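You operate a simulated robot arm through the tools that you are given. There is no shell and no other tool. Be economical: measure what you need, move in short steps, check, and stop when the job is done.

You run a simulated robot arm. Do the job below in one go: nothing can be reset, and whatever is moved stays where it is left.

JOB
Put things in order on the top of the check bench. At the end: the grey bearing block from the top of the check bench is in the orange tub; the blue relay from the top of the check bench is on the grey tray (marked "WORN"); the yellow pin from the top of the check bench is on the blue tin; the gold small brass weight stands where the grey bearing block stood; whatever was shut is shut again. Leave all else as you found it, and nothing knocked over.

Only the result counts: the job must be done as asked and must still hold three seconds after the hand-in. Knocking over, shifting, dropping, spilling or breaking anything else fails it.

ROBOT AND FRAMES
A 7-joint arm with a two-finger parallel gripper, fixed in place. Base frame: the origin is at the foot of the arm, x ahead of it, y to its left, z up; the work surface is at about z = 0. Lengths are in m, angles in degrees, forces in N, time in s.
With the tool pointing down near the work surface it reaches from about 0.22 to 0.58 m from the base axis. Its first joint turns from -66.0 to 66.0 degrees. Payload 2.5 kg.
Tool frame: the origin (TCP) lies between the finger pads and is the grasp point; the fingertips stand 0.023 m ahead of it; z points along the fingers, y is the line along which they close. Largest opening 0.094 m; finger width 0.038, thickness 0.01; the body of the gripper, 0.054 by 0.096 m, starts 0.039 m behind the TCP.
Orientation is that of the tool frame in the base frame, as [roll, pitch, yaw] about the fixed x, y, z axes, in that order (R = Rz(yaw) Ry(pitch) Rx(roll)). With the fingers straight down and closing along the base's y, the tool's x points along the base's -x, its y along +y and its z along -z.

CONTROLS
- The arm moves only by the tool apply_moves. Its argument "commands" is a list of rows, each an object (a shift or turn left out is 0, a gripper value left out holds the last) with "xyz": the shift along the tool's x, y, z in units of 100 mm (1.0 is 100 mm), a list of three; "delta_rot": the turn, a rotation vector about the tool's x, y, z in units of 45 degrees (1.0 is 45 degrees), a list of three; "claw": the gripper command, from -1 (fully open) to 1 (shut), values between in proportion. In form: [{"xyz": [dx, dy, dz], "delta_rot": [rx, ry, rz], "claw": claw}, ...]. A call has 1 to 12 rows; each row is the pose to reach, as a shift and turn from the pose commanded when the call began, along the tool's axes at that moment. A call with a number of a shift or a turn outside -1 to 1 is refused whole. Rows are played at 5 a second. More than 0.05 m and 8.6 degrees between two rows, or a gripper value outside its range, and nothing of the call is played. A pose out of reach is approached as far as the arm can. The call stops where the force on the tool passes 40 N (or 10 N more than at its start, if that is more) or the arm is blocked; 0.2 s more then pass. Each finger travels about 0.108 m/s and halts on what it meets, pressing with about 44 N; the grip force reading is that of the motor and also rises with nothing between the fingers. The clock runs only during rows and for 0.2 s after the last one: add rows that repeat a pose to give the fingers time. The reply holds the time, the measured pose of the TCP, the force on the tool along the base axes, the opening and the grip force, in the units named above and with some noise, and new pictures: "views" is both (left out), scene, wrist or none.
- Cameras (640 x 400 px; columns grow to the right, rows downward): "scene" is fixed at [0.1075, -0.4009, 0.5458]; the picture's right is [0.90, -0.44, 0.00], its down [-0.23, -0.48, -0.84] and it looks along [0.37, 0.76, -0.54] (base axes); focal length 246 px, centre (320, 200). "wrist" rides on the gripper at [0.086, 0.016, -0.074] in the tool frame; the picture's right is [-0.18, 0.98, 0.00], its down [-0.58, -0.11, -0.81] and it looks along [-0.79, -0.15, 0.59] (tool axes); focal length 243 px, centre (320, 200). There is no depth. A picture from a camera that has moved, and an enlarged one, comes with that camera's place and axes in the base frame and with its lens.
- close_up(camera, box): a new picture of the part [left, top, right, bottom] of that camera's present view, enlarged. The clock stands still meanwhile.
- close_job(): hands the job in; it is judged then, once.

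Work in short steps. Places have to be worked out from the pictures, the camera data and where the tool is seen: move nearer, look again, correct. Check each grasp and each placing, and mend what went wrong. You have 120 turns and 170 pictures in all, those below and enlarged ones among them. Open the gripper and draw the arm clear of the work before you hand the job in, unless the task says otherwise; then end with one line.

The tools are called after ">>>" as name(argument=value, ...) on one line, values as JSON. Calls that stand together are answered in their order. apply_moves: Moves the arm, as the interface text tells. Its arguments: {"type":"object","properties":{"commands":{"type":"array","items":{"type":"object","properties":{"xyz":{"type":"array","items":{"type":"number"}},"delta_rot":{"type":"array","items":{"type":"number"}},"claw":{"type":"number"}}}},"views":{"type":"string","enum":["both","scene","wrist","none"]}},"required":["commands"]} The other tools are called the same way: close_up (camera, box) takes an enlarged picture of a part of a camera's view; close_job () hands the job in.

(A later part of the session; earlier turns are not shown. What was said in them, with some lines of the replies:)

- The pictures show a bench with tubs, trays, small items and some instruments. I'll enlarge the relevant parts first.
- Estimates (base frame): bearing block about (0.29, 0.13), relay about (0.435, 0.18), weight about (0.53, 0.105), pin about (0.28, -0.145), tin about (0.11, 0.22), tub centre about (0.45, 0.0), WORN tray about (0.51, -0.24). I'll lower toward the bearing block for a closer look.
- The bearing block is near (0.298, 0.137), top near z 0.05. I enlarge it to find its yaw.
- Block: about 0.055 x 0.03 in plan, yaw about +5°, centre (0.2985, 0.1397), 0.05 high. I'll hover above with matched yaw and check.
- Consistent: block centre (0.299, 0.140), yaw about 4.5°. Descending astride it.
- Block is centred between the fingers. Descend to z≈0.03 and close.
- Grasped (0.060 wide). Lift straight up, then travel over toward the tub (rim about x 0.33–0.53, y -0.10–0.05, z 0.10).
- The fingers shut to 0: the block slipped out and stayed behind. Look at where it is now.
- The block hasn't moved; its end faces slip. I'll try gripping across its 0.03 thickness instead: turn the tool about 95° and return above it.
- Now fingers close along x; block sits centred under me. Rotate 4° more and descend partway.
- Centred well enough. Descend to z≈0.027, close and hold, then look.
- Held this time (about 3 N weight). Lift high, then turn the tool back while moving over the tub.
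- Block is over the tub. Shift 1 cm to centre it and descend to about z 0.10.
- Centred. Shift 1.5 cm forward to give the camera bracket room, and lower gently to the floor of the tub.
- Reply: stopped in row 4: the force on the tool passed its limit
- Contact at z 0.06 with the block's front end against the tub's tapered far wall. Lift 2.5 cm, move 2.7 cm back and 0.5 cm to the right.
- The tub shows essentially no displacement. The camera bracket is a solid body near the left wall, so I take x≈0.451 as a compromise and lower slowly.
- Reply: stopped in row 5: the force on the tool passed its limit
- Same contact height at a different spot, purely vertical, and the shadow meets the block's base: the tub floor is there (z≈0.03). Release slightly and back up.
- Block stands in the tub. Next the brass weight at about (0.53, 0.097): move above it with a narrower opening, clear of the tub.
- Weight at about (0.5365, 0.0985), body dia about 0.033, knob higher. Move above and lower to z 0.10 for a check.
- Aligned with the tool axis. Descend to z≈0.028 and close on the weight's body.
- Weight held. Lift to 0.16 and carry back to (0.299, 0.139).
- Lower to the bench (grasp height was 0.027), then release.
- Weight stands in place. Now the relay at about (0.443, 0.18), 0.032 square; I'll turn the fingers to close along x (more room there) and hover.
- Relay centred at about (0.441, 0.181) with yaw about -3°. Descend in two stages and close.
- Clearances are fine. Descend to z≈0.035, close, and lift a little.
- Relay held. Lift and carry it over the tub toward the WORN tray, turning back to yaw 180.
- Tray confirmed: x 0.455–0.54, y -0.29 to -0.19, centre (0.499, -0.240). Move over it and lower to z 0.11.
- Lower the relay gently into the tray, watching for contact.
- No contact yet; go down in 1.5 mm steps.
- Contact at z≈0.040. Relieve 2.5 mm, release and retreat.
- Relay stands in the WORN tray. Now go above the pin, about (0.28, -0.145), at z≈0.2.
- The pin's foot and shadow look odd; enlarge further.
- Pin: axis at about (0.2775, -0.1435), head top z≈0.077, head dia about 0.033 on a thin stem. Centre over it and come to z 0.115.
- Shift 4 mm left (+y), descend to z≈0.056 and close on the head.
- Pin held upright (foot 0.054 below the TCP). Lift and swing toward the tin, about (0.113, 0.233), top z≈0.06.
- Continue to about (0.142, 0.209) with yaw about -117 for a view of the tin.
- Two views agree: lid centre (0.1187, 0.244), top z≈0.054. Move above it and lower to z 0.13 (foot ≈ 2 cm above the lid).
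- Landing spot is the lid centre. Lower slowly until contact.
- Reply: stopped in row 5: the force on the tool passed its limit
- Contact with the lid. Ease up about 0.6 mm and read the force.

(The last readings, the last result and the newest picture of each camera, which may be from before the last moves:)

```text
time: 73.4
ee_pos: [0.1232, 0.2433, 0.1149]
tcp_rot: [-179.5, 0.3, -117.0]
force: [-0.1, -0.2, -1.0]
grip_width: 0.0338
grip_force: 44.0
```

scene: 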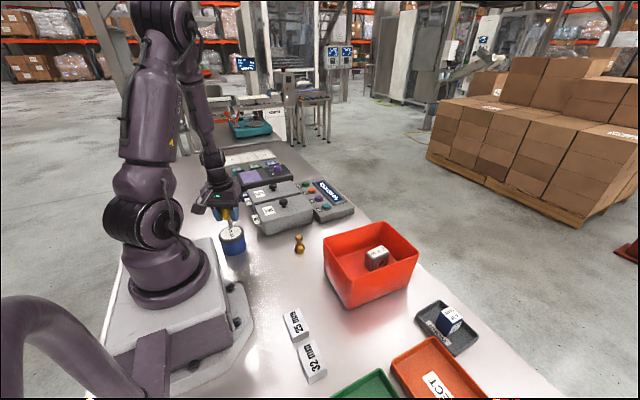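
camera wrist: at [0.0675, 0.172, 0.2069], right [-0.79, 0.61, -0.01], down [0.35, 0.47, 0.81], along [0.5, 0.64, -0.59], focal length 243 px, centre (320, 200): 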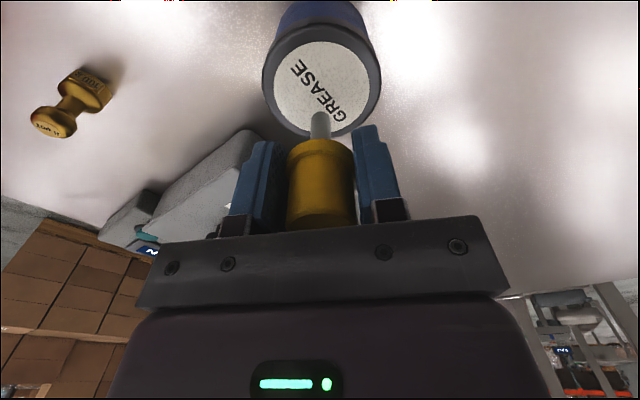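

Load is about zero. Open gradually, check before rising.

>>> apply_moves(commands=[{"claw": 0.24}, {"claw": 0.2}, {"claw": 0.1}, {"claw": -0.1}, {"claw": -0.4}, {"claw": -0.4}, {"claw": -0.4}])

>>> close_up(camera="scene", box=[210, 200, 260, 250])

```text
time: 75.0
ee_pos: [0.1227, 0.2443, 0.1157]
tcp_rot: [-179.5, 0.3, -117.0]
force: [-0.1, 0.0, -0.3]
grip_width: 0.0659
grip_force: 0.1
camera wrist: at [0.0676, 0.1725, 0.1901], right [-0.79, 0.61, -0.01], down [0.35, 0.47, 0.81], along [0.5, 0.64, -0.59], focal length 243 px, centre (320, 200)
```

scene: 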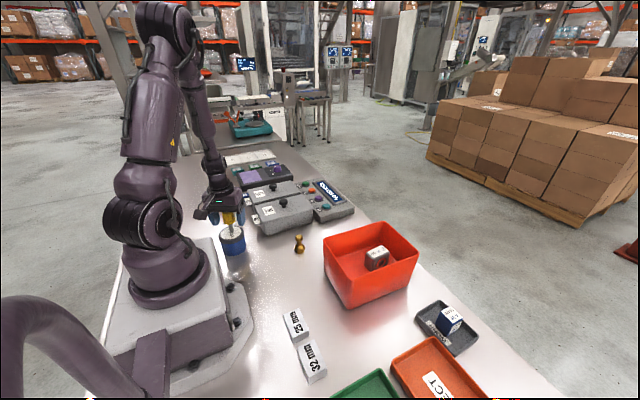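
wrist: 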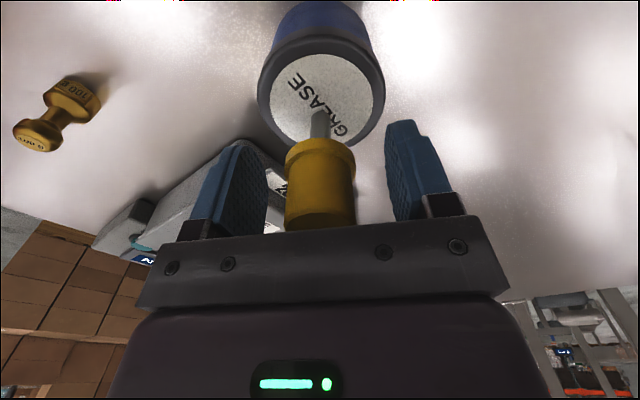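

```text
8.00 times, centred on (235, 225) of scene
camera zoom: at [0.1075, -0.4009, 0.5458], right [0.9, -0.44, 0.0], down [-0.23, -0.48, -0.84], along [0.37, 0.76, -0.54], focal length 1972 px, centre (1000, 0)
```

zoom: 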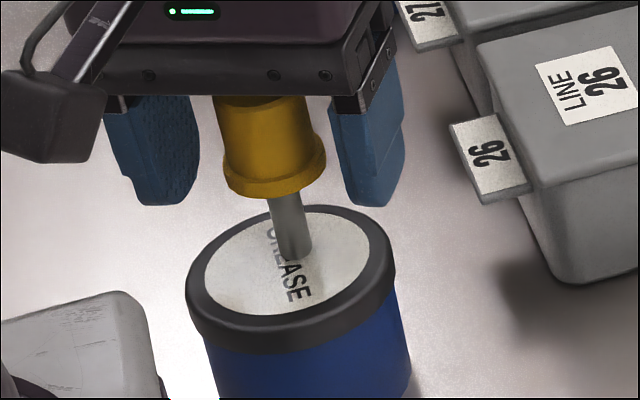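

The pin stands free on the lid with the fingers open. Rise straight up slowly.

>>> apply_moves(commands=[{"xyz": [0, 0, -0.1]}, {"xyz": [0, 0, -0.25]}, {"xyz": [0, 0, -0.45]}, {"xyz": [0, 0, -0.7]}, {"xyz": [0, 0, -1.0]}, {"xyz": [0, 0, -1.0]}])

>>> apply_moves(commands=[{"xyz": [0, 0, -0.3]}, {"xyz": [-0.1, -0.35, -0.5]}, {"xyz": [-0.2, -0.7, -0.5]}, {"xyz": [-0.3, -1.0, -0.5]}, {"xyz": [-0.3, -1.0, -0.5]}, {"xyz": [-0.3, -1.0, -0.5]}, {"xyz": [-0.3, -1.0, -0.5]}])

>>> close_up(camera="scene", box=[200, 140, 360, 260])

>>> close_up(camera="scene", box=[270, 220, 510, 400])

```text
time: 76.4
ee_pos: [0.122, 0.242, 0.2154]
tcp_rot: [-179.5, 0.4, -117.0]
force: [0.5, 0.1, 0.2]
grip_width: 0.0657
grip_force: 0.1
camera wrist: at [0.0681, 0.1723, 0.2895], right [-0.79, 0.61, -0.01], down [0.35, 0.47, 0.81], along [0.5, 0.64, -0.59], focal length 243 px, centre (320, 200)
```

scene: 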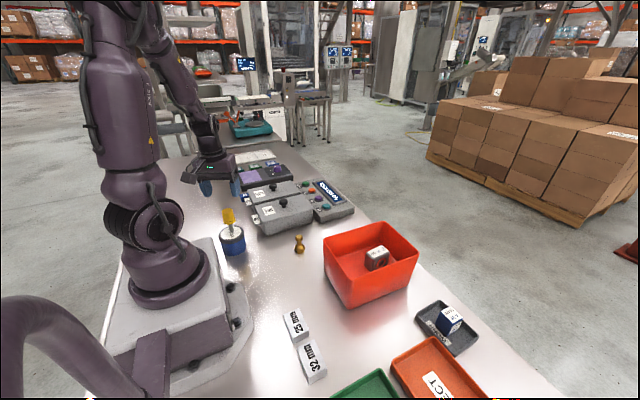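
wrist: 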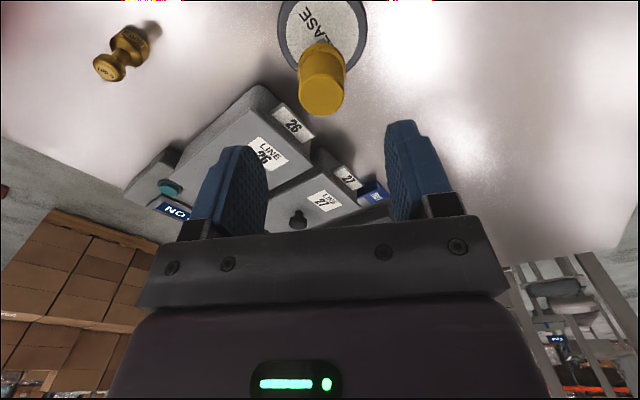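

```text
time: 78.0
ee_pos: [0.2262, 0.2252, 0.2651]
tcp_rot: [-179.5, 0.2, -117.0]
force: [-0.1, -0.7, 0.2]
grip_width: 0.066
grip_force: 0.1
camera wrist: at [0.1703, 0.1548, 0.3407], right [-0.79, 0.61, -0.01], down [0.35, 0.47, 0.81], along [0.5, 0.64, -0.59], focal length 243 px, centre (320, 200)
```

scene: 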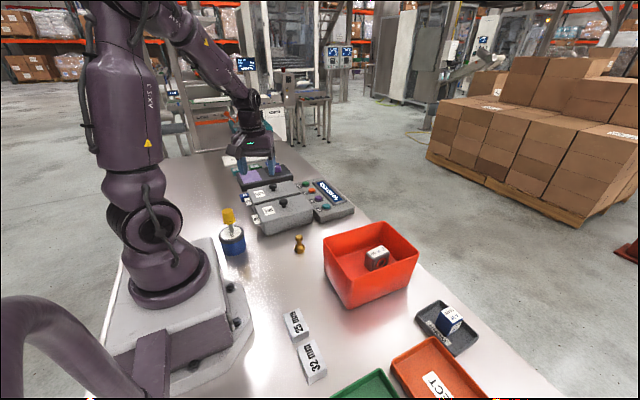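
wrist: 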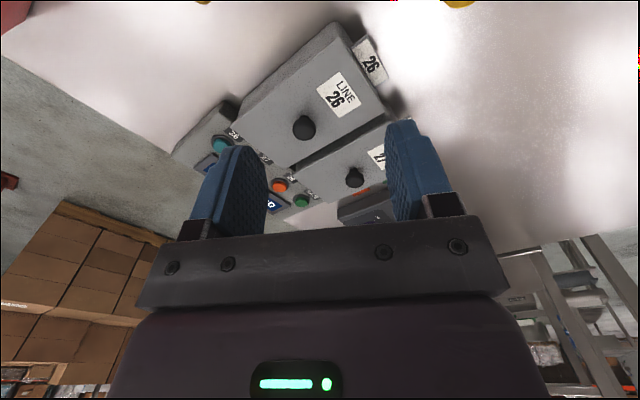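

```text
3.33 times, centred on (280, 200) of scene
camera zoom: at [0.1075, -0.401, 0.5458], right [0.9, -0.44, 0.0], down [-0.23, -0.48, -0.84], along [0.37, 0.76, -0.54], focal length 822 px, centre (453, 200)
```

zoom: 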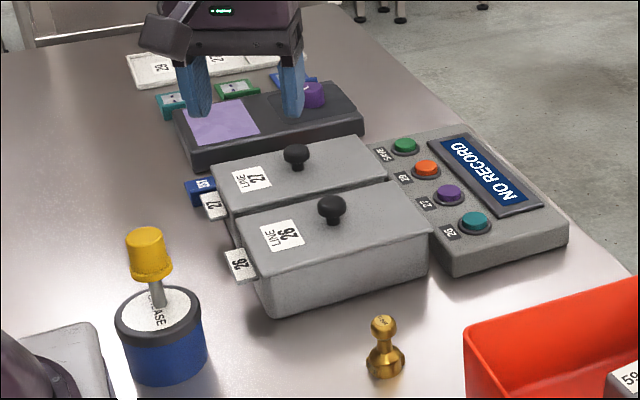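

```text
2.22 times, centred on (390, 310) of scene
camera zoom: at [0.1075, -0.401, 0.5458], right [0.9, -0.44, 0.0], down [-0.23, -0.48, -0.84], along [0.37, 0.76, -0.54], focal length 548 px, centre (164, -44)
```

zoom: 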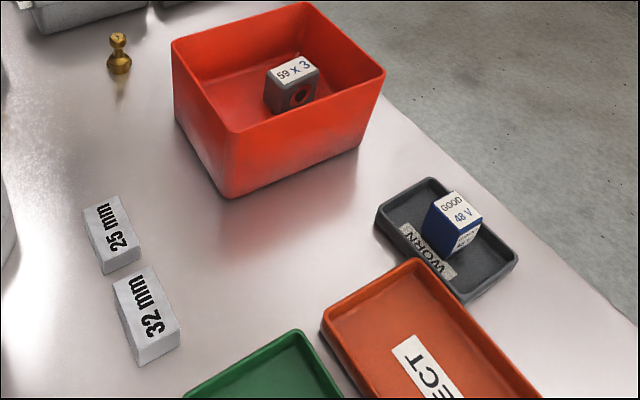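

All four items are in place and upright, nothing else is disturbed visibly, the gripper is open and the arm is clear. Handing in.

>>> close_job()

```text
The job is handed in.
```

All four items are placed and standing upright: the bearing block in the orange tub, the brass weight where the block stood, the relay on the WORN tray and the pin on the blue tin. Nothing shut was opened, but I nudged the tub about 3 mm while lowering the block and left it there.
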